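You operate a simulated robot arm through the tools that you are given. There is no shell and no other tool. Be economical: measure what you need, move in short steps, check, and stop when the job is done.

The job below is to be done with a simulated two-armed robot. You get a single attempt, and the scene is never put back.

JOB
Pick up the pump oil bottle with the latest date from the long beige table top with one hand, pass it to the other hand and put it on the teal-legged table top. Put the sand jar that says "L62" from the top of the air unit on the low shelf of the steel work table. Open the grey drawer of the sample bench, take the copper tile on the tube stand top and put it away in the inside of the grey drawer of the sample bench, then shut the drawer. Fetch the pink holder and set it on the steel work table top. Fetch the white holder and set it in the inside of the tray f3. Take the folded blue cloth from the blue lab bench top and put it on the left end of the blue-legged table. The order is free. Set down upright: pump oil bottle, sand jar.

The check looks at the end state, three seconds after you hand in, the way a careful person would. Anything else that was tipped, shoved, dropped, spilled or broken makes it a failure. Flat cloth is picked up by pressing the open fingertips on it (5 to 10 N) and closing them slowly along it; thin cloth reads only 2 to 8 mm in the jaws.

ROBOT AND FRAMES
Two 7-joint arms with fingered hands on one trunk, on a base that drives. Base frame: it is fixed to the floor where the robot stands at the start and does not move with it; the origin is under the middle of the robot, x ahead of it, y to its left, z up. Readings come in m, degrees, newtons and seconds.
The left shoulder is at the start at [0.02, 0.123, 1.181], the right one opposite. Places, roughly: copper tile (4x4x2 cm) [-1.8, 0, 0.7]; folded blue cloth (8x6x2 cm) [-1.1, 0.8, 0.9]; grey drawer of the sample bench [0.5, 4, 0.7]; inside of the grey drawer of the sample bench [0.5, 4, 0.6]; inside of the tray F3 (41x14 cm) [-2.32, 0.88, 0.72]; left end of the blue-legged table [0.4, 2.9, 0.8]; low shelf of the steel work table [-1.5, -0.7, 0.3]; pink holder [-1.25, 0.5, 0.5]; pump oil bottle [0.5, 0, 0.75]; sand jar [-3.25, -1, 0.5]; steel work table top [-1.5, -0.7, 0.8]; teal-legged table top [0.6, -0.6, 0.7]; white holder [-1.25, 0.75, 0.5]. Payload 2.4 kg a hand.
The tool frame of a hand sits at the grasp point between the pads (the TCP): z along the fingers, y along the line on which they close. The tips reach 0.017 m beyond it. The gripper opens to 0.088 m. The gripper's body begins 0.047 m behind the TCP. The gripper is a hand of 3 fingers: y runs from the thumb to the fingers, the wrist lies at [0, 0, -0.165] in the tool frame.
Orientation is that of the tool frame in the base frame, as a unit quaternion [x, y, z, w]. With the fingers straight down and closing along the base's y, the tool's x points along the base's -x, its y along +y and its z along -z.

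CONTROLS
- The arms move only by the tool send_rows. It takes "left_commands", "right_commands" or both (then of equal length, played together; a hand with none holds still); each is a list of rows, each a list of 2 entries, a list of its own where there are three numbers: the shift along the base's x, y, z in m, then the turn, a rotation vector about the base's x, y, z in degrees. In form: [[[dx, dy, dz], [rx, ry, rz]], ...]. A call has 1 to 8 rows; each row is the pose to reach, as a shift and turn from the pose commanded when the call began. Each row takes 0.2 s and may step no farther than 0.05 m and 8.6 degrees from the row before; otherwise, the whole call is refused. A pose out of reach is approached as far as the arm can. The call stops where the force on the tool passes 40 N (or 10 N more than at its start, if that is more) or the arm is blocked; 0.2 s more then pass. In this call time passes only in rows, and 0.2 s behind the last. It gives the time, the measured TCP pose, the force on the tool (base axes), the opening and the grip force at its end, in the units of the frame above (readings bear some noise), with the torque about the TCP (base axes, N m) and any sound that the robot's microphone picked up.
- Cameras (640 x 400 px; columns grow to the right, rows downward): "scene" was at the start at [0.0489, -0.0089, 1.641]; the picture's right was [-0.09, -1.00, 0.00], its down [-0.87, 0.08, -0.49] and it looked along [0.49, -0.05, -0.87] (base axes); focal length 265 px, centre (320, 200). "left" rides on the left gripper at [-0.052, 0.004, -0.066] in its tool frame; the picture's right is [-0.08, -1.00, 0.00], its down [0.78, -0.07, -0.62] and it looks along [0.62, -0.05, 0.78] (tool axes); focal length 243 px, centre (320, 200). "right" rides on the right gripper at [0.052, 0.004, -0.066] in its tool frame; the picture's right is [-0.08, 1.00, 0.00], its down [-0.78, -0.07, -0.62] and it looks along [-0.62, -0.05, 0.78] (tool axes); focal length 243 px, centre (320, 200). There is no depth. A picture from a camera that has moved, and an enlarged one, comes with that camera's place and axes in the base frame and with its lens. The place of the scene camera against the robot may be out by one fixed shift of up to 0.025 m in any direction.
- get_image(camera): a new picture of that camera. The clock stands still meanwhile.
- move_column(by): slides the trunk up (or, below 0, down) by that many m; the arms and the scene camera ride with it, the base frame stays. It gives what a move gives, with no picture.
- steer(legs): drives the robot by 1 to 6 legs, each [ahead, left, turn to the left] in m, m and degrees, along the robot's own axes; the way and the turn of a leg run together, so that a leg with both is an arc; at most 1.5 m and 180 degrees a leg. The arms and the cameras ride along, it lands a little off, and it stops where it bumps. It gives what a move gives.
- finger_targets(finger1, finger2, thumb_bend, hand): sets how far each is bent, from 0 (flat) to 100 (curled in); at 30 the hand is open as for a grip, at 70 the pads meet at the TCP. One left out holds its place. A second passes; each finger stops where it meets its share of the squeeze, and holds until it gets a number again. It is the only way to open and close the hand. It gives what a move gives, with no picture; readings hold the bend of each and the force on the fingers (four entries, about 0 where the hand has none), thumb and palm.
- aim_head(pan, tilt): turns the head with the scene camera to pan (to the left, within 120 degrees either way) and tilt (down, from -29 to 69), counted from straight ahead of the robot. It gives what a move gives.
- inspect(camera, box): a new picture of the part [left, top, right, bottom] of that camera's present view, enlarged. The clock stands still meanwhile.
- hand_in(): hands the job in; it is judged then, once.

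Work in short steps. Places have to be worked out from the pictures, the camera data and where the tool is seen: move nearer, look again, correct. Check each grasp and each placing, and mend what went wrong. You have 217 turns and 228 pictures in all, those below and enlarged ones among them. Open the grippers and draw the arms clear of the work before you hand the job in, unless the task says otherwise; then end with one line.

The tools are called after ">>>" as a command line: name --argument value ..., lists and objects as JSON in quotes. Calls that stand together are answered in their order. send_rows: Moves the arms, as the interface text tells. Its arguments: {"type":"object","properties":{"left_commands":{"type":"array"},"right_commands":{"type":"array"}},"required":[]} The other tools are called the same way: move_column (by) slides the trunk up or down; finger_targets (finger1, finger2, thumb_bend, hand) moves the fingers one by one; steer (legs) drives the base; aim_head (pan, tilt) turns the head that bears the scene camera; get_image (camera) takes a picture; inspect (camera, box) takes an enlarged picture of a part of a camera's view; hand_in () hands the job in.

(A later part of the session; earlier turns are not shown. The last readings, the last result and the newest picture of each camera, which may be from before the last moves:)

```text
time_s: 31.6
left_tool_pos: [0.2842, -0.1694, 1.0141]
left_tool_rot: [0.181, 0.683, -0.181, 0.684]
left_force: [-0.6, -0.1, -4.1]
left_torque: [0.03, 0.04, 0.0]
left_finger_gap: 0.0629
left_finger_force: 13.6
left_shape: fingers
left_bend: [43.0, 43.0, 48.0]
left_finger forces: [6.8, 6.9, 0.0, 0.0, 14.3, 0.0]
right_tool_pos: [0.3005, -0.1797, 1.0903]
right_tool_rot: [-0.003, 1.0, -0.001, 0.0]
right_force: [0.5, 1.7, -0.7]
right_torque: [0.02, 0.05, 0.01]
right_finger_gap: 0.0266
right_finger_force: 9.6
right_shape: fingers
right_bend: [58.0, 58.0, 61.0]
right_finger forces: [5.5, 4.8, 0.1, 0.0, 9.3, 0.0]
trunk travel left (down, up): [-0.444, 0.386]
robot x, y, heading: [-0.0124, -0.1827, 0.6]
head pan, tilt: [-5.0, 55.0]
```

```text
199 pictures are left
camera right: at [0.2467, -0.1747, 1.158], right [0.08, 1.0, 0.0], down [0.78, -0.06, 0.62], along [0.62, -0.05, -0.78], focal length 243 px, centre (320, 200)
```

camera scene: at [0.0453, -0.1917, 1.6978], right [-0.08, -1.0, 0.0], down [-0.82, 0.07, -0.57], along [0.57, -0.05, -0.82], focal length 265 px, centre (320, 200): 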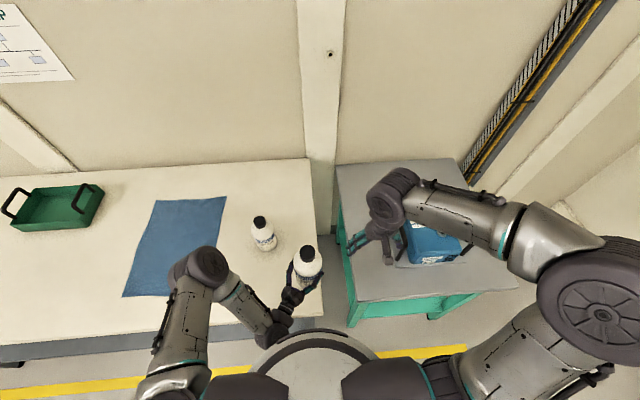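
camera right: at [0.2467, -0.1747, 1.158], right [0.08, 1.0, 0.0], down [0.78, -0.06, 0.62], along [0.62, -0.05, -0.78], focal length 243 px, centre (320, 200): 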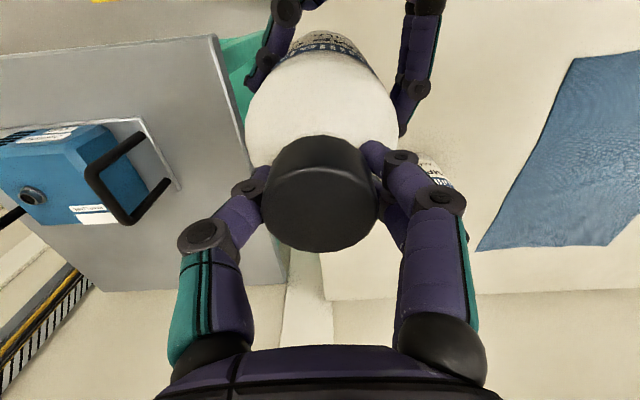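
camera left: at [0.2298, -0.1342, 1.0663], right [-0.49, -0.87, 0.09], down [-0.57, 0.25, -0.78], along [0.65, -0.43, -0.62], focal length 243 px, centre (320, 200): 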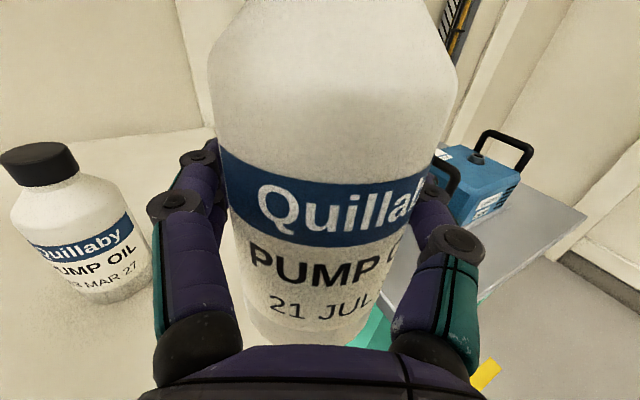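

The right hand grips the cap at about 10 N; I squeeze firmer, then open the left hand.

>>> finger_targets --hand "right" --finger1 90 --finger2 90 --thumb_bend 90

>>> finger_targets --hand "left" --finger1 38 --finger2 38 --thumb_bend 40

>>> finger_targets --hand "left" --finger1 22 --finger2 22 --thumb_bend 22

>>> get_image --camera "left"

```text
time_s: 32.6
left_tool_pos: [0.2841, -0.1705, 1.0134]
left_tool_rot: [0.181, 0.683, -0.182, 0.683]
left_force: [0.2, 0.6, -0.1]
left_torque: [0.0, -0.01, -0.03]
left_finger_gap: 0.063
left_finger_force: 13.9
left_shape: fingers
left_bend: [43.0, 43.0, 48.0]
left_finger forces: [7.0, 6.8, 0.0, 0.0, 14.0, 0.0]
right_tool_pos: [0.2997, -0.1806, 1.0908]
right_tool_rot: [-0.003, 1.0, 0.001, 0.0]
right_force: [0.1, -0.4, 0.0]
right_torque: [0.0, 0.01, 0.08]
right_finger_gap: 0.025
right_finger_force: 22.4
right_shape: fingers
right_bend: [62.0, 64.0, 63.0]
right_finger forces: [12.0, 11.0, 0.0, 0.0, 22.2, 0.1]
trunk travel left (down, up): [-0.444, 0.386]
robot x, y, heading: [-0.0096, -0.1797, 0.4]
head pan, tilt: [-5.0, 55.0]
```

```text
time_s: 33.6
left_tool_pos: [0.2829, -0.1697, 1.0143]
left_tool_rot: [0.182, 0.683, -0.181, 0.683]
left_force: [-0.1, -1.2, 0.0]
left_torque: [0.01, -0.02, 0.0]
left_finger_gap: 0.0661
left_finger_force: 0.8
left_shape: fingers
left_bend: [38.0, 38.0, 39.0]
left_finger forces: [0.0, 0.0, 0.1, 0.0, 0.7, 0.0]
right_tool_pos: [0.3002, -0.1804, 1.0895]
right_tool_rot: [-0.002, 1.0, -0.001, 0.0]
right_force: [1.3, 1.0, 0.4]
right_torque: [0.05, -0.03, 0.0]
right_finger_gap: 0.0254
right_finger_force: 22.4
right_shape: fingers
right_bend: [62.0, 63.0, 63.0]
right_finger forces: [11.9, 11.7, 0.0, 0.0, 21.3, 0.1]
trunk travel left (down, up): [-0.444, 0.386]
robot x, y, heading: [-0.0133, -0.1834, 0.1]
head pan, tilt: [-5.0, 55.0]
```

```text
time_s: 34.6
left_tool_pos: [0.286, -0.17, 1.014]
left_tool_rot: [0.182, 0.683, -0.182, 0.683]
left_force: [1.4, -1.0, -0.5]
left_torque: [0.0, 0.01, 0.02]
left_finger_gap: 0.0952
left_finger_force: 0.1
left_shape: fingers
left_bend: [22.0, 22.0, 22.0]
left_finger forces: [0.0, 0.1, 0.1, 0.0, 0.0, 0.1]
right_tool_pos: [0.2999, -0.1795, 1.0906]
right_tool_rot: [-0.003, 1.0, 0.0, 0.0]
right_force: [0.2, -1.1, 0.6]
right_torque: [-0.01, 0.01, 0.0]
right_finger_gap: 0.0253
right_finger_force: 22.9
right_shape: fingers
right_bend: [62.0, 63.0, 63.0]
right_finger forces: [11.8, 11.2, 0.0, 0.0, 21.9, 0.1]
trunk travel left (down, up): [-0.444, 0.386]
robot x, y, heading: [-0.0096, -0.1794, 0.5]
head pan, tilt: [-5.0, 55.0]
```

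```text
198 pictures are left
camera left: at [0.2299, -0.1342, 1.0663], right [-0.49, -0.87, 0.09], down [-0.57, 0.25, -0.78], along [0.65, -0.43, -0.62], focal length 243 px, centre (320, 200)
```

left: 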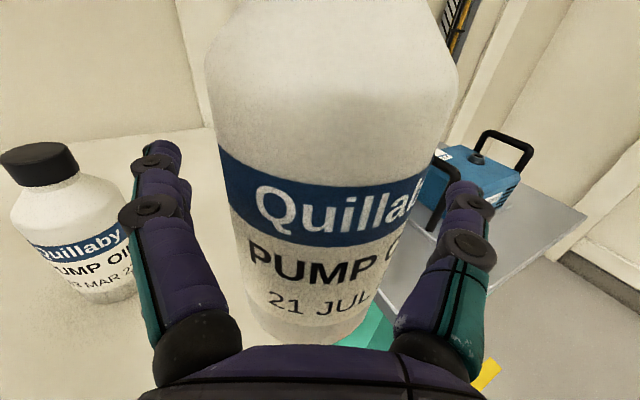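

The bottle now hangs from the right hand. I raise the right hand straight up out of the open left fingers, then move the left aside.

>>> send_rows --right_commands '[[[0, 0, 0.03], [0, 0, 0]], [[0, 0, 0.06], [0, 0, 0]], [[0, 0, 0.09], [0, 0, 0]], [[0, 0, 0.12], [0, 0, 0]]]'

>>> send_rows --left_commands '[[[-0.02, 0.03, 0], [0, 0, 0]], [[-0.02, 0.07, 0.02], [0, 0, 0]], [[0, 0.11, 0.04], [0, 0, 0]], [[0.01, 0.15, 0.06], [0, 0, 0]]]'

>>> get_image --camera "scene"

>>> get_image --camera "right"

```text
time_s: 35.6
left_tool_pos: [0.2848, -0.1707, 1.0133]
left_tool_rot: [0.181, 0.683, -0.182, 0.683]
left_force: [0.7, -0.2, 0.0]
left_torque: [0.01, -0.01, -0.03]
left_finger_gap: 0.0953
left_finger_force: 0.0
left_shape: fingers
left_bend: [22.0, 22.0, 22.0]
left_finger forces: [0.0, 0.0, 0.0, 0.0, 0.0, 0.0]
right_tool_pos: [0.3006, -0.1798, 1.2115]
right_tool_rot: [-0.003, 1.0, 0.0, 0.0]
right_force: [-0.3, -0.2, -5.5]
right_torque: [-0.02, -0.01, 0.02]
right_finger_gap: 0.0253
right_finger_force: 22.4
right_shape: fingers
right_bend: [61.0, 63.0, 63.0]
right_finger forces: [12.0, 11.4, 0.0, 0.1, 21.8, 0.1]
trunk travel left (down, up): [-0.444, 0.386]
robot x, y, heading: [-0.0116, -0.1826, 0.4]
head pan, tilt: [-5.0, 55.0]
```

```text
time_s: 36.6
left_tool_pos: [0.2957, -0.018, 1.0749]
left_tool_rot: [0.181, 0.684, -0.182, 0.683]
left_force: [0.8, -0.4, -0.1]
left_torque: [0.03, 0.01, -0.01]
left_finger_gap: 0.0955
left_finger_force: 0.2
left_shape: fingers
left_bend: [22.0, 22.0, 22.0]
left_finger forces: [0.0, 0.1, 0.0, 0.0, 0.1, 0.0]
right_tool_pos: [0.3006, -0.181, 1.2113]
right_tool_rot: [-0.002, 1.0, 0.0, -0.001]
right_force: [-1.6, 0.4, -4.4]
right_torque: [-0.01, 0.04, 0.0]
right_finger_gap: 0.0254
right_finger_force: 22.5
right_shape: fingers
right_bend: [61.0, 63.0, 63.0]
right_finger forces: [12.0, 11.3, 0.0, 0.1, 21.7, 0.0]
trunk travel left (down, up): [-0.444, 0.386]
robot x, y, heading: [-0.0119, -0.1829, 0.3]
head pan, tilt: [-5.0, 55.0]
```

```text
197 pictures are left
camera scene: at [0.0447, -0.1908, 1.6978], right [-0.08, -1.0, 0.0], down [-0.82, 0.07, -0.57], along [0.57, -0.05, -0.82], focal length 265 px, centre (320, 200)
```

scene: 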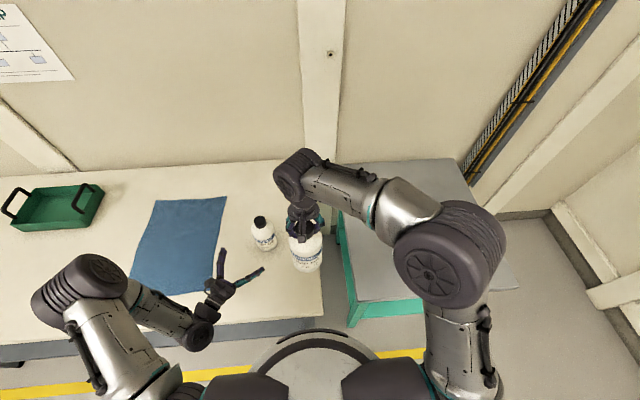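

```text
196 pictures are left
camera right: at [0.2475, -0.1747, 1.2781], right [0.08, 1.0, 0.0], down [0.78, -0.06, 0.62], along [0.62, -0.05, -0.78], focal length 243 px, centre (320, 200)
```

right: 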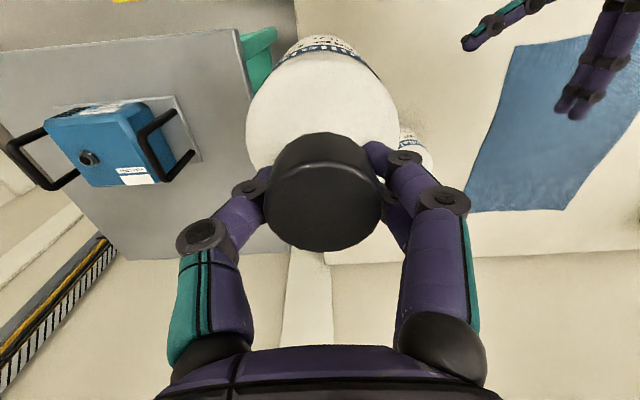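

The handover worked. The free front-left part of the teal table is around (0.38, -0.43), so I raise the left hand out of the way and drive to the right.

>>> send_rows --left_commands '[[[0, 0, 0.04], [0, 0, 0]], [[-0.02, 0.02, 0.08], [0, 0, 0]], [[-0.02, 0.04, 0.12], [0, 0, 0]]]'

>>> steer --legs '[[0.04, -0.217, 0]]'

>>> get_image --camera "right"

>>> get_image --camera "scene"

```text
time_s: 37.4
left_tool_pos: [0.2987, 0.0369, 1.1878]
left_tool_rot: [0.182, 0.683, -0.182, 0.683]
left_force: [-0.1, 0.5, 0.5]
left_torque: [-0.02, 0.01, 0.0]
left_finger_gap: 0.0956
left_finger_force: 0.0
left_shape: fingers
left_bend: [22.0, 22.0, 22.0]
left_finger forces: [0.0, 0.0, 0.0, 0.0, 0.1, 0.0]
left hand out of reach, approached as far as the arm can: row 2, 3
right_tool_pos: [0.3002, -0.1817, 1.2114]
right_tool_rot: [-0.002, 1.0, -0.001, 0.0]
right_force: [-0.2, 0.4, -4.8]
right_torque: [-0.02, -0.03, 0.0]
right_finger_gap: 0.0254
right_finger_force: 22.2
right_shape: fingers
right_bend: [61.0, 63.0, 63.0]
right_finger forces: [12.1, 11.3, 0.0, 0.1, 21.6, 0.1]
trunk travel left (down, up): [-0.444, 0.386]
robot x, y, heading: [-0.0119, -0.1803, 0.4]
head pan, tilt: [-5.0, 55.0]
```

```text
time_s: 39.1
left_tool_pos: [0.3412, -0.1789, 1.1888]
left_tool_rot: [0.182, 0.683, -0.182, 0.683]
left_force: [0.5, 0.0, 0.0]
left_torque: [-0.03, 0.03, -0.01]
left_finger_gap: 0.0954
left_finger_force: 0.0
left_shape: fingers
left_bend: [22.0, 22.0, 22.0]
left_finger forces: [0.1, 0.0, 0.0, 0.0, 0.0, 0.1]
right_tool_pos: [0.342, -0.3967, 1.2111]
right_tool_rot: [-0.002, 1.0, 0.0, 0.0]
right_force: [0.2, -1.0, -4.3]
right_torque: [-0.03, 0.02, -0.01]
right_finger_gap: 0.0253
right_finger_force: 23.0
right_shape: fingers
right_bend: [61.0, 63.0, 63.0]
right_finger forces: [12.0, 11.4, 0.1, 0.0, 21.7, 0.1]
trunk travel left (down, up): [-0.444, 0.386]
robot x, y, heading: [0.0315, -0.401, 0.2]
head pan, tilt: [-5.0, 55.0]
```

```text
195 pictures are left
camera right: at [0.2897, -0.3914, 1.278], right [0.08, 1.0, 0.0], down [0.78, -0.06, 0.62], along [0.62, -0.05, -0.78], focal length 243 px, centre (320, 200)
```

right: 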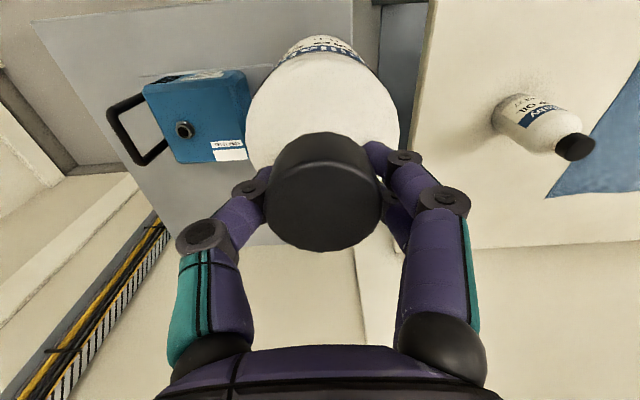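

```text
194 pictures are left
camera scene: at [0.087, -0.4082, 1.6978], right [-0.08, -1.0, 0.0], down [-0.82, 0.07, -0.57], along [0.57, -0.05, -0.82], focal length 265 px, centre (320, 200)
```

scene: 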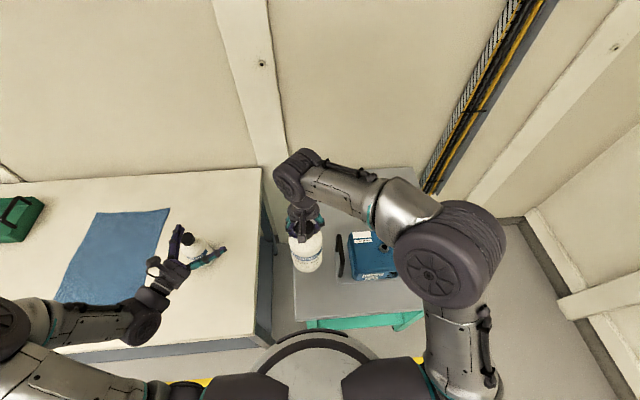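

The bottle hangs above a free spot, about 5 cm inside the left edge and clear of the blue box's handle. I lower it with the arm and the trunk, then check.

>>> send_rows --right_commands '[[[0, -0.002, -0.04], [0, 0, 0]], [[0, -0.004, -0.08], [0, 0, 0]], [[0.003, -0.006, -0.12], [0, 0, 0]]]'

>>> move_column --by -0.18

>>> get_image --camera "scene"

>>> get_image --camera "left"

```text
time_s: 39.9
left_tool_pos: [0.3421, -0.1779, 1.1884]
left_tool_rot: [0.182, 0.683, -0.183, 0.683]
left_force: [-1.1, -0.7, 0.5]
left_torque: [0.01, 0.01, -0.01]
left_finger_gap: 0.0953
left_finger_force: 0.0
left_shape: fingers
left_bend: [22.0, 22.0, 22.0]
left_finger forces: [0.1, 0.0, 0.0, 0.0, 0.0, 0.0]
right_tool_pos: [0.346, -0.4016, 1.0886]
right_tool_rot: [-0.003, 1.0, 0.0, -0.001]
right_force: [0.6, 0.5, -4.6]
right_torque: [-0.03, -0.03, -0.01]
right_finger_gap: 0.0251
right_finger_force: 22.0
right_shape: fingers
right_bend: [61.0, 63.0, 63.0]
right_finger forces: [12.1, 11.4, 0.0, 0.0, 21.6, 0.1]
trunk travel left (down, up): [-0.444, 0.386]
robot x, y, heading: [0.0318, -0.3947, 0.2]
head pan, tilt: [-5.0, 55.0]
```

```text
time_s: 41.9
left_tool_pos: [0.3418, -0.178, 1.0077]
left_tool_rot: [0.182, 0.683, -0.182, 0.683]
left_force: [0.1, 0.4, 0.0]
left_torque: [-0.01, 0.01, -0.02]
left_finger_gap: 0.0955
left_finger_force: 0.0
left_shape: fingers
left_bend: [22.0, 22.0, 22.0]
left_finger forces: [0.0, 0.0, 0.0, 0.0, 0.0, 0.0]
right_tool_pos: [0.346, -0.4018, 0.9104]
right_tool_rot: [-0.002, 1.0, 0.001, 0.0]
right_force: [0.0, 0.1, -5.1]
right_torque: [0.01, -0.02, 0.01]
right_finger_gap: 0.0251
right_finger_force: 22.7
right_shape: fingers
right_bend: [61.0, 63.0, 63.0]
right_finger forces: [12.1, 11.4, 0.1, 0.0, 21.6, 0.1]
trunk travel left (down, up): [-0.264, 0.566]
robot x, y, heading: [0.0348, -0.3994, 0.2]
head pan, tilt: [-5.0, 55.0]
```

```text
193 pictures are left
camera scene: at [0.0867, -0.4067, 1.5179], right [-0.08, -1.0, 0.0], down [-0.82, 0.07, -0.57], along [0.57, -0.05, -0.82], focal length 265 px, centre (320, 200)
```

scene: 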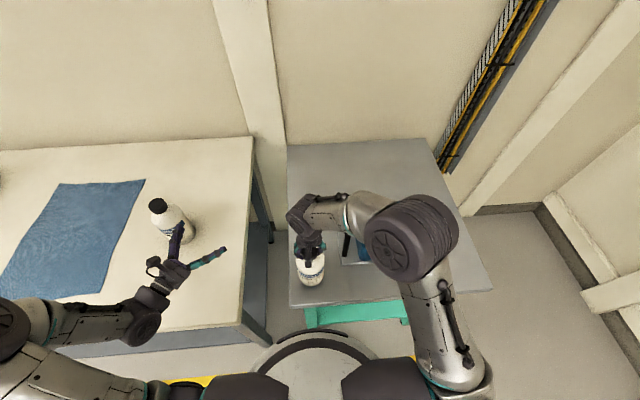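

```text
192 pictures are left
camera left: at [0.287, -0.1417, 1.0612], right [-0.5, -0.86, 0.09], down [-0.57, 0.25, -0.78], along [0.65, -0.44, -0.62], focal length 243 px, centre (320, 200)
```

left: 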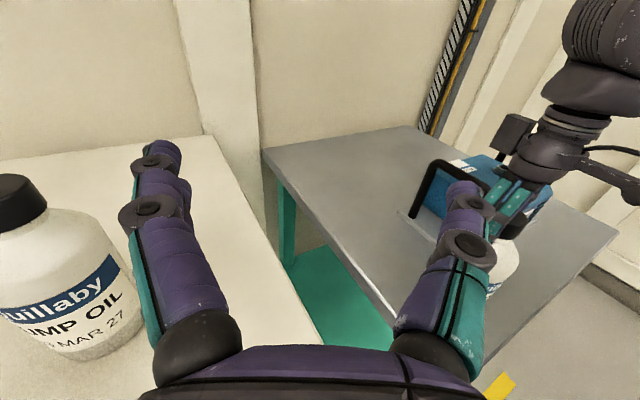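

The spot is clear. I lower the arm in small steps until contact.

>>> send_rows --right_commands '[[[0, 0, -0.015], [0, 0, 0]], [[0, 0, -0.025], [0, 0, 0]], [[0, 0, -0.032], [0, 0, 0]], [[0, 0, -0.038], [0, 0, 0]], [[0, 0, -0.044], [0, 0, 0]], [[0, 0, -0.05], [0, 0, 0]], [[0, 0, -0.055], [0, 0, 0]]]'

>>> get_image --camera "left"

```text
time_s: 42.8
left_tool_pos: [0.341, -0.1781, 1.0099]
left_tool_rot: [0.182, 0.683, -0.182, 0.684]
left_force: [0.2, -0.2, 0.5]
left_torque: [-0.02, -0.02, -0.01]
left_finger_gap: 0.0952
left_finger_force: 0.0
left_shape: fingers
left_bend: [22.0, 22.0, 22.0]
left_finger forces: [0.1, 0.0, 0.0, 0.1, 0.0, 0.0]
right_tool_pos: [0.3472, -0.4028, 0.8788]
right_tool_rot: [-0.002, 1.0, 0.002, 0.005]
right_force: [-1.4, -2.2, 25.4]
right_torque: [-0.01, 0.02, 0.07]
right_finger_gap: 0.0254
right_finger_force: 25.8
right_shape: fingers
right_bend: [68.0, 70.0, 68.0]
right_finger forces: [13.2, 12.3, 0.0, 0.0, 25.7, 0.0]
trunk travel left (down, up): [-0.264, 0.566]
robot x, y, heading: [0.0316, -0.3997, 0.5]
head pan, tilt: [-5.0, 55.0]
stopped in row 4 (right hand): the force on the tool passed its limit at 48 N (the readings are from after the stop); the commanded pose is now the measured one
```

```text
191 pictures are left
camera left: at [0.2858, -0.1421, 1.0615], right [-0.5, -0.86, 0.08], down [-0.57, 0.25, -0.78], along [0.65, -0.44, -0.62], focal length 243 px, centre (320, 200)
```

left: 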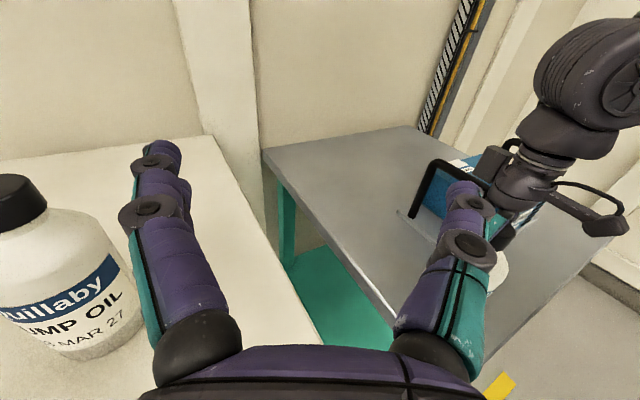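

It touched down at TCP z 0.879 with 25 N. I ease up 3 mm and open the right fingers partway.

>>> send_rows --right_commands '[[[0, 0, 0.003], [0, 0, 0]]]'

>>> finger_targets --hand "right" --finger1 42 --finger2 42 --thumb_bend 42

>>> get_image --camera "right"

```text
time_s: 43.2
left_tool_pos: [0.3412, -0.1781, 1.0078]
left_tool_rot: [0.182, 0.683, -0.182, 0.684]
left_force: [-0.2, -0.5, -0.2]
left_torque: [0.03, 0.0, 0.01]
left_finger_gap: 0.0953
left_finger_force: 0.1
left_shape: fingers
left_bend: [22.0, 22.0, 22.0]
left_finger forces: [0.0, 0.0, 0.0, 0.1, 0.0, 0.0]
right_tool_pos: [0.3472, -0.4023, 0.8795]
right_tool_rot: [-0.002, 1.0, 0.001, 0.002]
right_force: [2.0, -1.3, 10.3]
right_torque: [0.0, -0.02, 0.05]
right_finger_gap: 0.0252
right_finger_force: 24.0
right_shape: fingers
right_bend: [66.0, 69.0, 68.0]
right_finger forces: [12.0, 11.5, 0.0, 0.0, 23.3, 0.0]
trunk travel left (down, up): [-0.264, 0.566]
robot x, y, heading: [0.031, -0.398, 0.3]
head pan, tilt: [-5.0, 55.0]
```

```text
time_s: 44.2
left_tool_pos: [0.3422, -0.177, 1.008]
left_tool_rot: [0.181, 0.683, -0.182, 0.684]
left_force: [-1.0, 0.4, 0.1]
left_torque: [-0.03, 0.01, -0.04]
left_finger_gap: 0.0954
left_finger_force: 0.1
left_shape: fingers
left_bend: [22.0, 22.0, 22.0]
left_finger forces: [0.1, 0.0, 0.0, 0.0, 0.1, 0.1]
right_tool_pos: [0.347, -0.4015, 0.8791]
right_tool_rot: [-0.002, 1.0, 0.001, 0.002]
right_force: [0.4, -0.5, -0.2]
right_torque: [0.02, -0.01, 0.02]
right_finger_gap: 0.0573
right_finger_force: 0.0
right_shape: fingers
right_bend: [42.0, 42.0, 42.0]
right_finger forces: [0.1, 0.1, 0.0, 0.0, 0.0, 0.0]
trunk travel left (down, up): [-0.264, 0.566]
robot x, y, heading: [0.0297, -0.399, 0.3]
head pan, tilt: [-5.0, 55.0]
```

```text
190 pictures are left
camera right: at [0.2943, -0.3969, 0.9465], right [0.08, 1.0, 0.0], down [0.78, -0.06, 0.63], along [0.62, -0.05, -0.78], focal length 243 px, centre (320, 200)
```

right: 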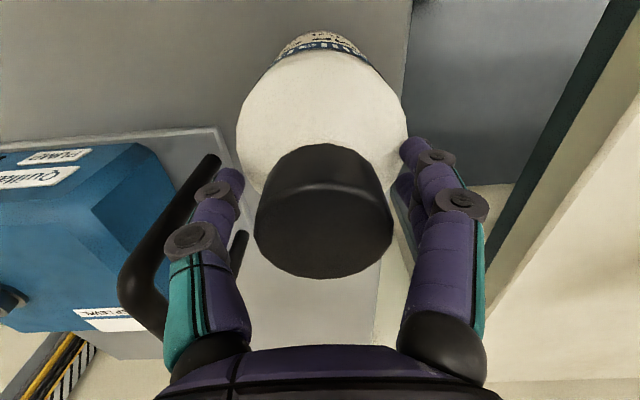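

The bottle is released and standing. I lift the hand straight up by arm and trunk, and look.

>>> send_rows --right_commands '[[[0, 0, 0.02], [0, 0, 0]], [[0, 0, 0.05], [0, 0, 0]], [[0, 0, 0.09], [0, 0, 0]], [[0, 0, 0.13], [0, 0, 0]]]'

>>> move_column --by 0.15

>>> get_image --camera "scene"

```text
time_s: 45.2
left_tool_pos: [0.3411, -0.1787, 1.0091]
left_tool_rot: [0.182, 0.683, -0.182, 0.683]
left_force: [-0.2, -0.1, -0.3]
left_torque: [0.02, 0.03, -0.01]
left_finger_gap: 0.0953
left_finger_force: 0.0
left_shape: fingers
left_bend: [22.0, 22.0, 22.0]
left_finger forces: [0.1, 0.2, 0.0, 0.1, 0.1, 0.0]
right_tool_pos: [0.3474, -0.4003, 1.0083]
right_tool_rot: [-0.002, 1.0, 0.002, 0.004]
right_force: [-0.8, 0.1, 0.2]
right_torque: [0.0, -0.01, 0.02]
right_finger_gap: 0.0573
right_finger_force: 0.1
right_shape: fingers
right_bend: [42.0, 42.0, 42.0]
right_finger forces: [0.1, 0.1, 0.0, 0.0, 0.1, 0.0]
trunk travel left (down, up): [-0.264, 0.566]
robot x, y, heading: [0.0352, -0.3995, 0.2]
head pan, tilt: [-5.0, 55.0]
```

```text
time_s: 47.0
left_tool_pos: [0.3413, -0.1779, 1.1586]
left_tool_rot: [0.182, 0.683, -0.182, 0.684]
left_force: [-1.0, 0.1, -0.5]
left_torque: [0.01, 0.03, 0.0]
left_finger_gap: 0.0954
left_finger_force: 0.0
left_shape: fingers
left_bend: [22.0, 22.0, 22.0]
left_finger forces: [0.1, 0.0, 0.0, 0.1, 0.0, 0.0]
right_tool_pos: [0.3488, -0.4004, 1.1582]
right_tool_rot: [-0.001, 1.0, 0.001, 0.003]
right_force: [0.0, -0.1, -0.1]
right_torque: [0.01, 0.04, 0.0]
right_finger_gap: 0.0577
right_finger_force: 0.1
right_shape: fingers
right_bend: [42.0, 42.0, 42.0]
right_finger forces: [0.0, 0.0, 0.0, 0.1, 0.0, 0.1]
trunk travel left (down, up): [-0.414, 0.416]
robot x, y, heading: [0.0307, -0.3967, 0.5]
head pan, tilt: [-5.0, 55.0]
```

```text
189 pictures are left
camera scene: at [0.0866, -0.4067, 1.6678], right [-0.08, -1.0, 0.0], down [-0.82, 0.07, -0.57], along [0.57, -0.05, -0.82], focal length 265 px, centre (320, 200)
```

scene: 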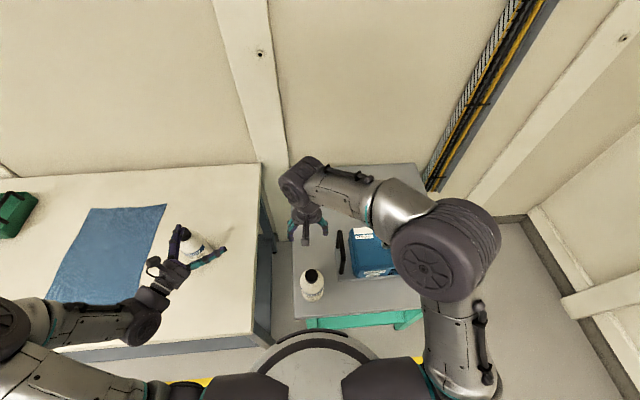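

The bottle stands on the teal table. Next I back away, turn round and go to the blue bench to look at the holders on its lower shelf.

>>> steer --legs '[[-0.4, 0, 0], [0, 0, 179.5], [0.1, 0, 0], [0, -0.95, 0]]'

>>> aim_head --pan 0 --tilt 50

>>> get_image --camera "scene"

>>> get_image --camera "left"

```text
time_s: 62.3
left_tool_pos: [-0.8243, 0.305, 1.1589]
left_tool_rot: [0.688, -0.167, -0.687, -0.167]
left_force: [-0.3, 0.6, 0.0]
left_torque: [0.01, 0.02, -0.02]
left_finger_gap: 0.0952
left_finger_force: 0.1
left_shape: fingers
left_bend: [22.0, 22.0, 22.0]
left_finger forces: [0.1, 0.1, 0.0, 0.0, 0.1, 0.0]
right_tool_pos: [-0.8409, 0.5266, 1.1581]
right_tool_rot: [1.0, 0.025, -0.003, 0.002]
right_force: [0.7, 0.8, 0.4]
right_torque: [0.0, -0.01, -0.03]
right_finger_gap: 0.0574
right_finger_force: 0.1
right_shape: fingers
right_bend: [42.0, 42.0, 42.0]
right_finger forces: [0.0, 0.0, 0.0, 0.1, 0.1, 0.1]
trunk travel left (down, up): [-0.414, 0.416]
robot x, y, heading: [-0.5245, 0.5413, -176.7]
head pan, tilt: [-5.0, 55.0]
```

```text
time_s: 62.9
left_tool_pos: [-0.824, 0.3059, 1.16]
left_tool_rot: [0.687, -0.167, -0.687, -0.167]
left_force: [0.0, 0.0, 0.6]
left_torque: [0.01, 0.0, -0.01]
left_finger_gap: 0.0953
left_finger_force: 0.1
left_shape: fingers
left_bend: [22.0, 22.0, 22.0]
left_finger forces: [0.0, 0.0, 0.0, 0.0, 0.0, 0.0]
right_tool_pos: [-0.8406, 0.5264, 1.1578]
right_tool_rot: [1.0, 0.025, -0.004, 0.002]
right_force: [-0.5, 0.2, -1.5]
right_torque: [0.03, 0.01, 0.0]
right_finger_gap: 0.0576
right_finger_force: 0.0
right_shape: fingers
right_bend: [42.0, 42.0, 42.0]
right_finger forces: [0.1, 0.1, 0.0, 0.0, 0.0, 0.0]
trunk travel left (down, up): [-0.414, 0.416]
robot x, y, heading: [-0.5255, 0.5368, -177.0]
head pan, tilt: [0.0, 50.0]
```

```text
188 pictures are left
camera scene: at [-0.5781, 0.5327, 1.6743], right [-0.05, 1.0, 0.0], down [0.77, 0.04, -0.64], along [-0.64, -0.03, -0.77], focal length 265 px, centre (320, 200)
```

scene: 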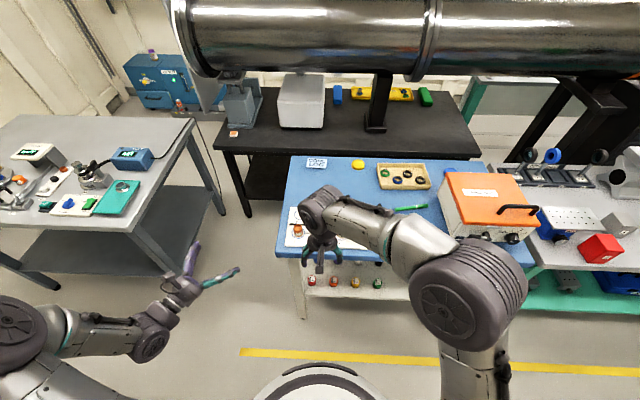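

```text
187 pictures are left
camera left: at [-0.7668, 0.2702, 1.2111], right [0.46, 0.89, 0.09], down [0.58, -0.23, -0.78], along [-0.67, 0.41, -0.62], focal length 243 px, centre (320, 200)
```

left: 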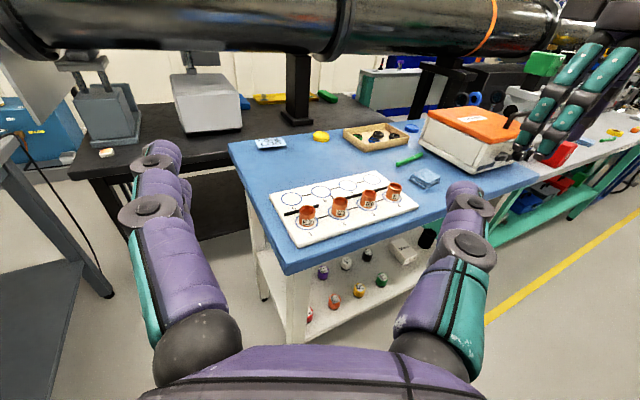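

I see small coloured pieces in two rows on the bench's lower shelf; I enlarge them and the bench top.

>>> inspect --camera "left" --box '[250, 220, 450, 345]'

>>> inspect --camera "scene" --box '[200, 60, 500, 250]'

```text
3.20 times, centred on (350, 282) of left
camera zoom: at [-0.7668, 0.2702, 1.2111], right [0.46, 0.89, 0.09], down [0.58, -0.23, -0.78], along [-0.67, 0.41, -0.62], focal length 776 px, centre (224, -64)
```

zoom: 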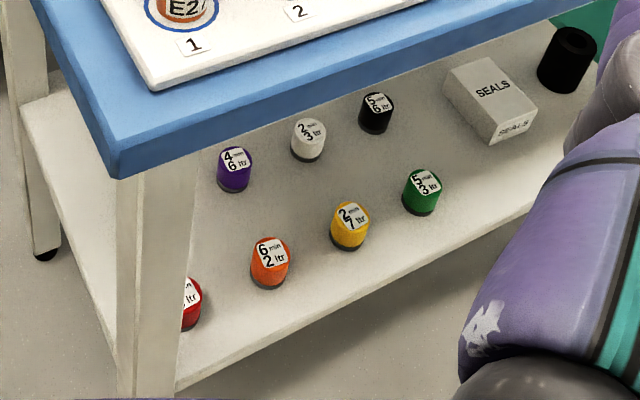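

```text
2.11 times, centred on (350, 155) of scene
camera zoom: at [-0.5781, 0.5327, 1.6743], right [-0.05, 1.0, 0.0], down [0.77, 0.04, -0.64], along [-0.64, -0.03, -0.77], focal length 558 px, centre (257, 295)
```

zoom: 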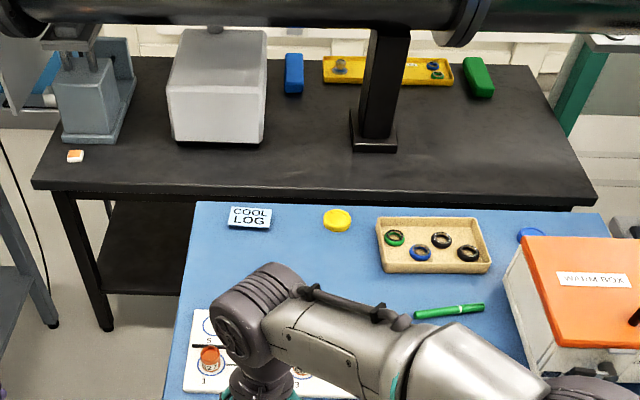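

White, purple and black stand in the back row; a pink one is probably hidden by the bench's leg. I lower the trunk to look under the bench.

>>> move_column --by -0.38

>>> aim_head --pan 0 --tilt 45

>>> get_image --camera "scene"

>>> get_image --camera "left"

```text
time_s: 66.6
left_tool_pos: [-0.8237, 0.3053, 0.7775]
left_tool_rot: [-0.687, 0.167, 0.687, 0.167]
left_force: [0.0, -0.2, -0.7]
left_torque: [-0.03, 0.01, -0.01]
left_finger_gap: 0.095
left_finger_force: 0.1
left_shape: fingers
left_bend: [22.0, 22.0, 22.0]
left_finger forces: [0.1, 0.0, 0.1, 0.0, 0.0, 0.0]
right_tool_pos: [-0.8402, 0.5276, 0.7783]
right_tool_rot: [1.0, 0.024, -0.003, 0.002]
right_force: [-0.4, 0.0, -0.1]
right_torque: [-0.02, 0.0, 0.0]
right_finger_gap: 0.0578
right_finger_force: 0.0
right_shape: fingers
right_bend: [42.0, 42.0, 42.0]
right_finger forces: [0.0, 0.1, 0.1, 0.0, 0.0, 0.0]
trunk travel left (down, up): [-0.034, 0.796]
robot x, y, heading: [-0.524, 0.5382, -177.5]
head pan, tilt: [0.0, 50.0]
```

```text
time_s: 67.2
left_tool_pos: [-0.823, 0.3032, 0.7783]
left_tool_rot: [0.687, -0.167, -0.687, -0.167]
left_force: [1.2, -0.9, -0.1]
left_torque: [0.0, 0.01, 0.0]
left_finger_gap: 0.0951
left_finger_force: 0.0
left_shape: fingers
left_bend: [22.0, 22.0, 22.0]
left_finger forces: [0.0, 0.1, 0.0, 0.0, 0.1, 0.1]
right_tool_pos: [-0.84, 0.5267, 0.7787]
right_tool_rot: [1.0, 0.025, -0.002, 0.002]
right_force: [-0.5, 0.2, 0.9]
right_torque: [-0.01, 0.01, -0.04]
right_finger_gap: 0.0577
right_finger_force: 0.1
right_shape: fingers
right_bend: [42.0, 42.0, 42.0]
right_finger forces: [0.0, 0.0, 0.0, 0.0, 0.1, 0.0]
trunk travel left (down, up): [-0.034, 0.796]
robot x, y, heading: [-0.5242, 0.5355, -177.5]
head pan, tilt: [0.0, 45.0]
```

```text
184 pictures are left
camera scene: at [-0.5823, 0.5326, 1.3012], right [-0.05, 1.0, 0.0], down [0.71, 0.03, -0.71], along [-0.71, -0.03, -0.71], focal length 265 px, centre (320, 200)
```

scene: 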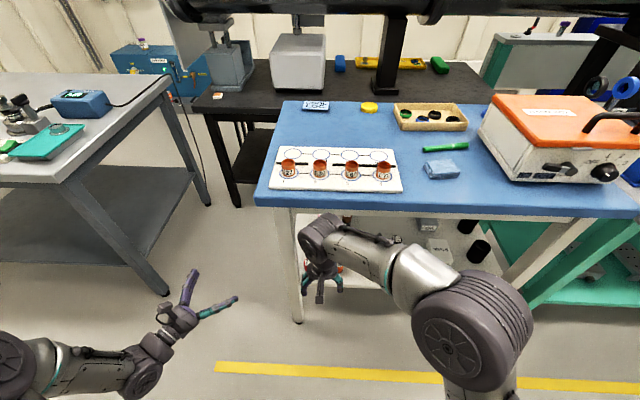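

```text
183 pictures are left
camera left: at [-0.7667, 0.2703, 0.8311], right [0.46, 0.89, 0.09], down [0.58, -0.23, -0.78], along [-0.67, 0.41, -0.62], focal length 243 px, centre (320, 200)
```

left: 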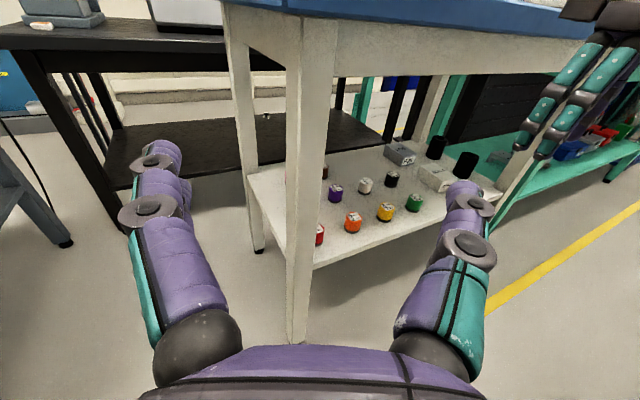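

I enlarge the shelf to find the piece behind the leg.

>>> inspect --camera "left" --box '[240, 110, 500, 270]'

>>> steer --legs '[[0, -0.12, 0]]'

>>> inspect --camera "left" --box '[140, 110, 460, 310]'

```text
2.46 times, centred on (370, 190) of left
camera zoom: at [-0.7667, 0.2703, 0.8311], right [0.46, 0.89, 0.09], down [0.58, -0.23, -0.78], along [-0.67, 0.41, -0.62], focal length 597 px, centre (197, 225)
```

zoom: 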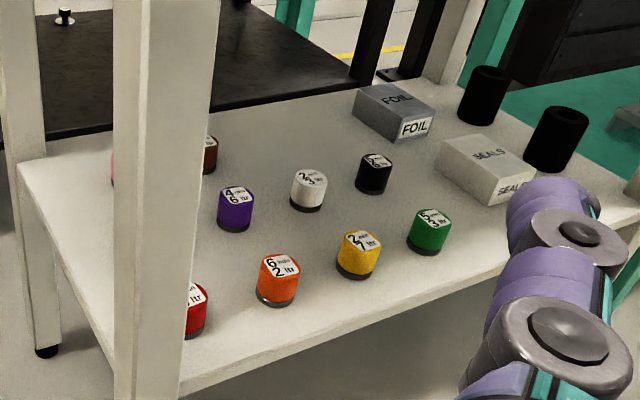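

```text
time_s: 68.5
left_tool_pos: [-0.8299, 0.4246, 0.7783]
left_tool_rot: [0.687, -0.167, -0.687, -0.167]
left_force: [0.1, 0.2, 0.1]
left_torque: [-0.05, -0.01, -0.01]
left_finger_gap: 0.0952
left_finger_force: 0.0
left_shape: fingers
left_bend: [22.0, 22.0, 22.0]
left_finger forces: [0.0, 0.0, 0.0, 0.1, 0.1, 0.1]
right_tool_pos: [-0.8472, 0.6482, 0.7778]
right_tool_rot: [1.0, 0.023, -0.002, 0.001]
right_force: [0.0, 0.0, 0.8]
right_torque: [0.0, -0.03, 0.03]
right_finger_gap: 0.0578
right_finger_force: 0.1
right_shape: fingers
right_bend: [42.0, 42.0, 42.0]
right_finger forces: [0.0, 0.0, 0.1, 0.1, 0.1, 0.1]
trunk travel left (down, up): [-0.034, 0.796]
robot x, y, heading: [-0.534, 0.6562, -177.2]
head pan, tilt: [0.0, 45.0]
```

```text
2.00 times, centred on (300, 210) of left
camera zoom: at [-0.7731, 0.3901, 0.8311], right [0.46, 0.88, 0.09], down [0.58, -0.23, -0.78], along [-0.67, 0.41, -0.62], focal length 485 px, centre (360, 180)
```

zoom: 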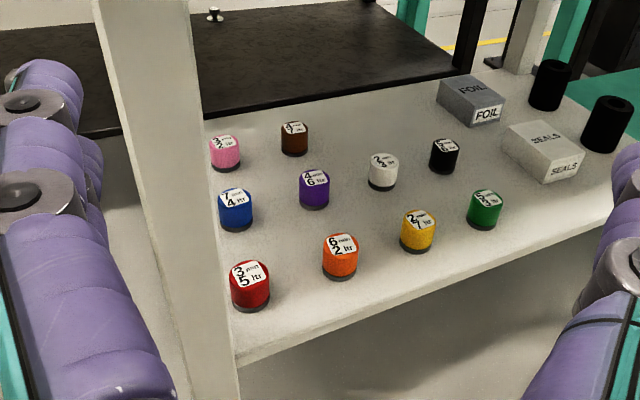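

The pieces sit on a grid: front red/orange/yellow/green, middle blue/purple/white/black, back pink/brown. White is at about (-1.21, 0.69) and pink at about (-1.33, 0.51), tops near z 0.445. I tuck the right hand to the side and pitch the left hand 45° down, straight ahead.

>>> send_rows --right_commands '[[[0, 0.045, 0], [0, 0, 0]], [[0.01, 0.09, 0], [0, 0, 0]], [[0.03, 0.135, 0], [0, 0, 0]], [[0.05, 0.18, 0], [0, 0, 0]], [[0.08, 0.22, 0], [0, 0, 0]], [[0.11, 0.255, 0], [0, 0, 0]], [[0.14, 0.28, 0], [0, 0, 0]]]'

>>> send_rows --left_commands '[[[0.01, 0, 0], [0, 0, 8]], [[0.02, 0, 0], [0, 0, 16]], [[0.03, 0, 0], [0, 0, 24]], [[0.03, 0, 0], [0, 0, 30]]]'

>>> send_rows --left_commands '[[[0, 0, 0], [0.4, -8, 0]], [[0, 0, 0], [0.8, -16, 0]], [[0, 0, 0], [1.2, -24, 0]], [[0, 0, 0], [1.6, -32, 0]], [[0, 0, 0], [2, -40, 0]], [[0, 0, 0], [2.2, -45, 0]]]'

>>> get_image --camera "left"

>>> get_image --camera "scene"

```text
time_s: 70.1
left_tool_pos: [-0.8306, 0.4253, 0.7788]
left_tool_rot: [-0.687, 0.168, 0.687, 0.168]
left_force: [-0.2, -0.2, -0.1]
left_torque: [0.02, 0.01, 0.03]
left_finger_gap: 0.0955
left_finger_force: 0.0
left_shape: fingers
left_bend: [22.0, 22.0, 22.0]
left_finger forces: [0.1, 0.0, 0.0, 0.0, 0.1, 0.1]
right_tool_pos: [-0.7085, 0.9241, 0.7783]
right_tool_rot: [1.0, 0.022, -0.003, 0.0]
right_force: [-0.3, 0.0, 0.4]
right_torque: [0.0, 0.0, 0.03]
right_finger_gap: 0.0581
right_finger_force: 0.1
right_shape: fingers
right_bend: [42.0, 42.0, 42.0]
right_finger forces: [0.0, 0.0, 0.0, 0.0, 0.1, 0.1]
right hand out of reach, approached as far as the arm can: row 7
trunk travel left (down, up): [-0.034, 0.796]
robot x, y, heading: [-0.5332, 0.6559, -177.2]
head pan, tilt: [0.0, 45.0]
```

```text
time_s: 71.1
left_tool_pos: [-0.8653, 0.3878, 0.7444]
left_tool_rot: [0.707, 0.017, -0.707, 0.017]
left_force: [-0.8, -1.0, 0.2]
left_torque: [-0.02, -0.01, 0.0]
left_finger_gap: 0.0951
left_finger_force: 0.0
left_shape: fingers
left_bend: [22.0, 22.0, 22.0]
left_finger forces: [0.0, 0.1, 0.1, 0.0, 0.0, 0.0]
left hand out of reach, approached as far as the arm can: row 1, 2, 3, 4
right_tool_pos: [-0.7073, 0.9229, 0.7785]
right_tool_rot: [1.0, 0.022, -0.003, 0.002]
right_force: [-1.0, -0.3, -0.1]
right_torque: [0.0, -0.03, -0.02]
right_finger_gap: 0.0578
right_finger_force: 0.1
right_shape: fingers
right_bend: [42.0, 42.0, 42.0]
right_finger forces: [0.0, 0.0, 0.0, 0.0, 0.0, 0.0]
trunk travel left (down, up): [-0.034, 0.796]
robot x, y, heading: [-0.528, 0.6593, -177.3]
head pan, tilt: [0.0, 45.0]
```

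```text
time_s: 72.5
left_tool_pos: [-0.8644, 0.3895, 0.7442]
left_tool_rot: [0.924, 0.021, -0.383, 0.008]
left_force: [-0.8, -0.4, 0.3]
left_torque: [0.02, 0.02, 0.02]
left_finger_gap: 0.0954
left_finger_force: 0.1
left_shape: fingers
left_bend: [22.0, 22.0, 22.0]
left_finger forces: [0.0, 0.0, 0.0, 0.1, 0.0, 0.1]
left hand out of reach, approached as far as the arm can: row 1, 2
right_tool_pos: [-0.7075, 0.9252, 0.7788]
right_tool_rot: [1.0, 0.023, -0.004, 0.002]
right_force: [0.7, 0.8, -0.2]
right_torque: [-0.03, 0.0, 0.03]
right_finger_gap: 0.0578
right_finger_force: 0.2
right_shape: fingers
right_bend: [42.0, 42.0, 42.0]
right_finger forces: [0.1, 0.0, 0.0, 0.0, 0.0, 0.0]
trunk travel left (down, up): [-0.034, 0.796]
robot x, y, heading: [-0.5286, 0.6619, -177.3]
head pan, tilt: [0.0, 45.0]
```

```text
180 pictures are left
camera left: at [-0.855, 0.3853, 0.8276], right [-0.11, 0.99, 0.06], down [0.99, 0.11, -0.11], along [-0.12, 0.05, -0.99], focal length 243 px, centre (320, 200)
```

left: 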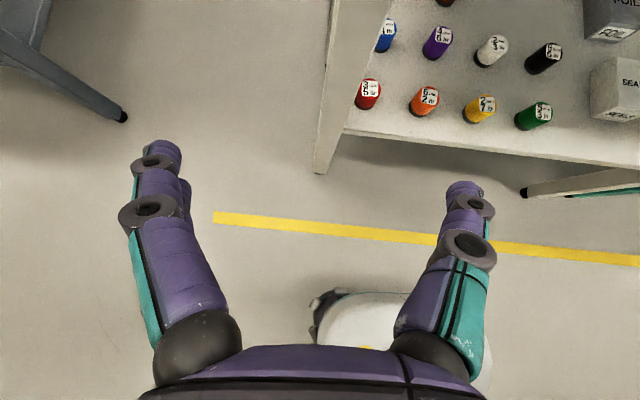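

```text
179 pictures are left
camera scene: at [-0.588, 0.6523, 1.3013], right [-0.05, 1.0, 0.0], down [0.71, 0.03, -0.71], along [-0.71, -0.03, -0.71], focal length 265 px, centre (320, 200)
```

scene: 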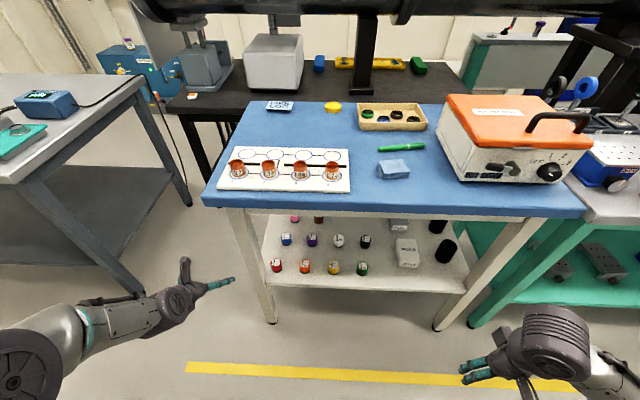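

The view is excellent. The left elbow would hit the bench's front-left leg when reaching pink, so I'll use the right hand for pink with the robot further left. I back off and test the right arm's forward reach in free space.

>>> steer --legs '[[-0.22, 0, 0], [0, 0.22, 0]]'

>>> send_rows --right_commands '[[[-0.04, -0.018, -0.02], [0, 0, 0]], [[-0.08, -0.036, -0.04], [0, 0, 0]], [[-0.12, -0.054, -0.06], [0, 0, 0]], [[-0.16, -0.072, -0.08], [0, 0, 0]], [[-0.2, -0.09, -0.1], [0, 7, 0]], [[-0.24, -0.108, -0.12], [-0.5, 14, 0]], [[-0.28, -0.126, -0.14], [-0.9, 20, 0]]]'

>>> send_rows --right_commands '[[[-0.04, -0.02, -0.02], [0, 0, 0]], [[-0.08, -0.04, -0.04], [0, 0, 0]], [[-0.12, -0.05, -0.06], [0, 0, 0]], [[-0.16, -0.05, -0.08], [0, 0, 0]]]'

>>> get_image --camera "scene"

```text
time_s: 75.4
left_tool_pos: [-0.6369, 0.1843, 0.7445]
left_tool_rot: [0.924, 0.023, -0.383, 0.009]
left_force: [0.2, 1.5, 0.0]
left_torque: [0.0, -0.04, 0.02]
left_finger_gap: 0.0957
left_finger_force: 0.1
left_shape: fingers
left_bend: [22.0, 22.0, 22.0]
left_finger forces: [0.1, 0.1, 0.1, 0.0, 0.1, 0.1]
right_tool_pos: [-0.4817, 0.719, 0.7779]
right_tool_rot: [1.0, 0.024, -0.003, 0.002]
right_force: [-0.6, -0.1, -0.5]
right_torque: [0.02, 0.0, -0.01]
right_finger_gap: 0.0578
right_finger_force: 0.1
right_shape: fingers
right_bend: [42.0, 42.0, 42.0]
right_finger forces: [0.0, 0.0, 0.0, 0.0, 0.0, 0.0]
trunk travel left (down, up): [-0.034, 0.796]
robot x, y, heading: [-0.3064, 0.4577, -176.9]
head pan, tilt: [0.0, 45.0]
```

```text
time_s: 77.0
left_tool_pos: [-0.6378, 0.1856, 0.7437]
left_tool_rot: [0.924, 0.022, -0.382, 0.008]
left_force: [-0.2, 1.6, 0.1]
left_torque: [0.0, 0.0, 0.02]
left_finger_gap: 0.0952
left_finger_force: 0.0
left_shape: fingers
left_bend: [22.0, 22.0, 22.0]
left_finger forces: [0.0, 0.2, 0.0, 0.0, 0.1, 0.0]
right_tool_pos: [-0.7602, 0.5952, 0.6398]
right_tool_rot: [0.984, 0.025, -0.178, 0.005]
right_force: [-0.8, -0.4, 0.4]
right_torque: [-0.02, -0.02, -0.01]
right_finger_gap: 0.0578
right_finger_force: 0.0
right_shape: fingers
right_bend: [42.0, 42.0, 42.0]
right_finger forces: [0.1, 0.0, 0.0, 0.0, 0.0, 0.0]
trunk travel left (down, up): [-0.034, 0.796]
robot x, y, heading: [-0.3036, 0.4559, -177.3]
head pan, tilt: [0.0, 45.0]
```

```text
time_s: 78.0
left_tool_pos: [-0.6369, 0.1852, 0.7429]
left_tool_rot: [0.924, 0.022, -0.382, 0.008]
left_force: [-0.7, 0.1, 0.1]
left_torque: [0.01, 0.02, -0.01]
left_finger_gap: 0.0955
left_finger_force: 0.1
left_shape: fingers
left_bend: [22.0, 22.0, 22.0]
left_finger forces: [0.0, 0.0, 0.1, 0.0, 0.1, 0.1]
right_tool_pos: [-0.8366, 0.5544, 0.5947]
right_tool_rot: [0.984, 0.025, -0.176, 0.006]
right_force: [-0.5, -0.1, 0.3]
right_torque: [-0.02, -0.01, -0.01]
right_finger_gap: 0.0577
right_finger_force: 0.0
right_shape: fingers
right_bend: [42.0, 42.0, 42.0]
right_finger forces: [0.0, 0.1, 0.0, 0.0, 0.0, 0.1]
right hand out of reach, approached as far as the arm can: row 3, 4
trunk travel left (down, up): [-0.034, 0.796]
robot x, y, heading: [-0.3002, 0.4523, -177.1]
head pan, tilt: [0.0, 45.0]
```

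```text
178 pictures are left
camera scene: at [-0.3607, 0.4477, 1.3013], right [-0.05, 1.0, 0.0], down [0.71, 0.03, -0.71], along [-0.71, -0.03, -0.71], focal length 265 px, centre (320, 200)
```

scene: 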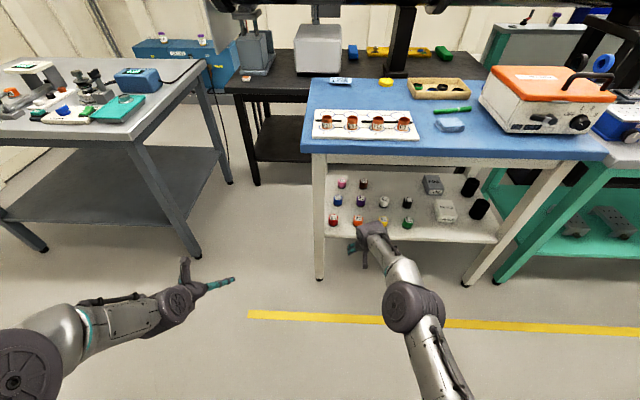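

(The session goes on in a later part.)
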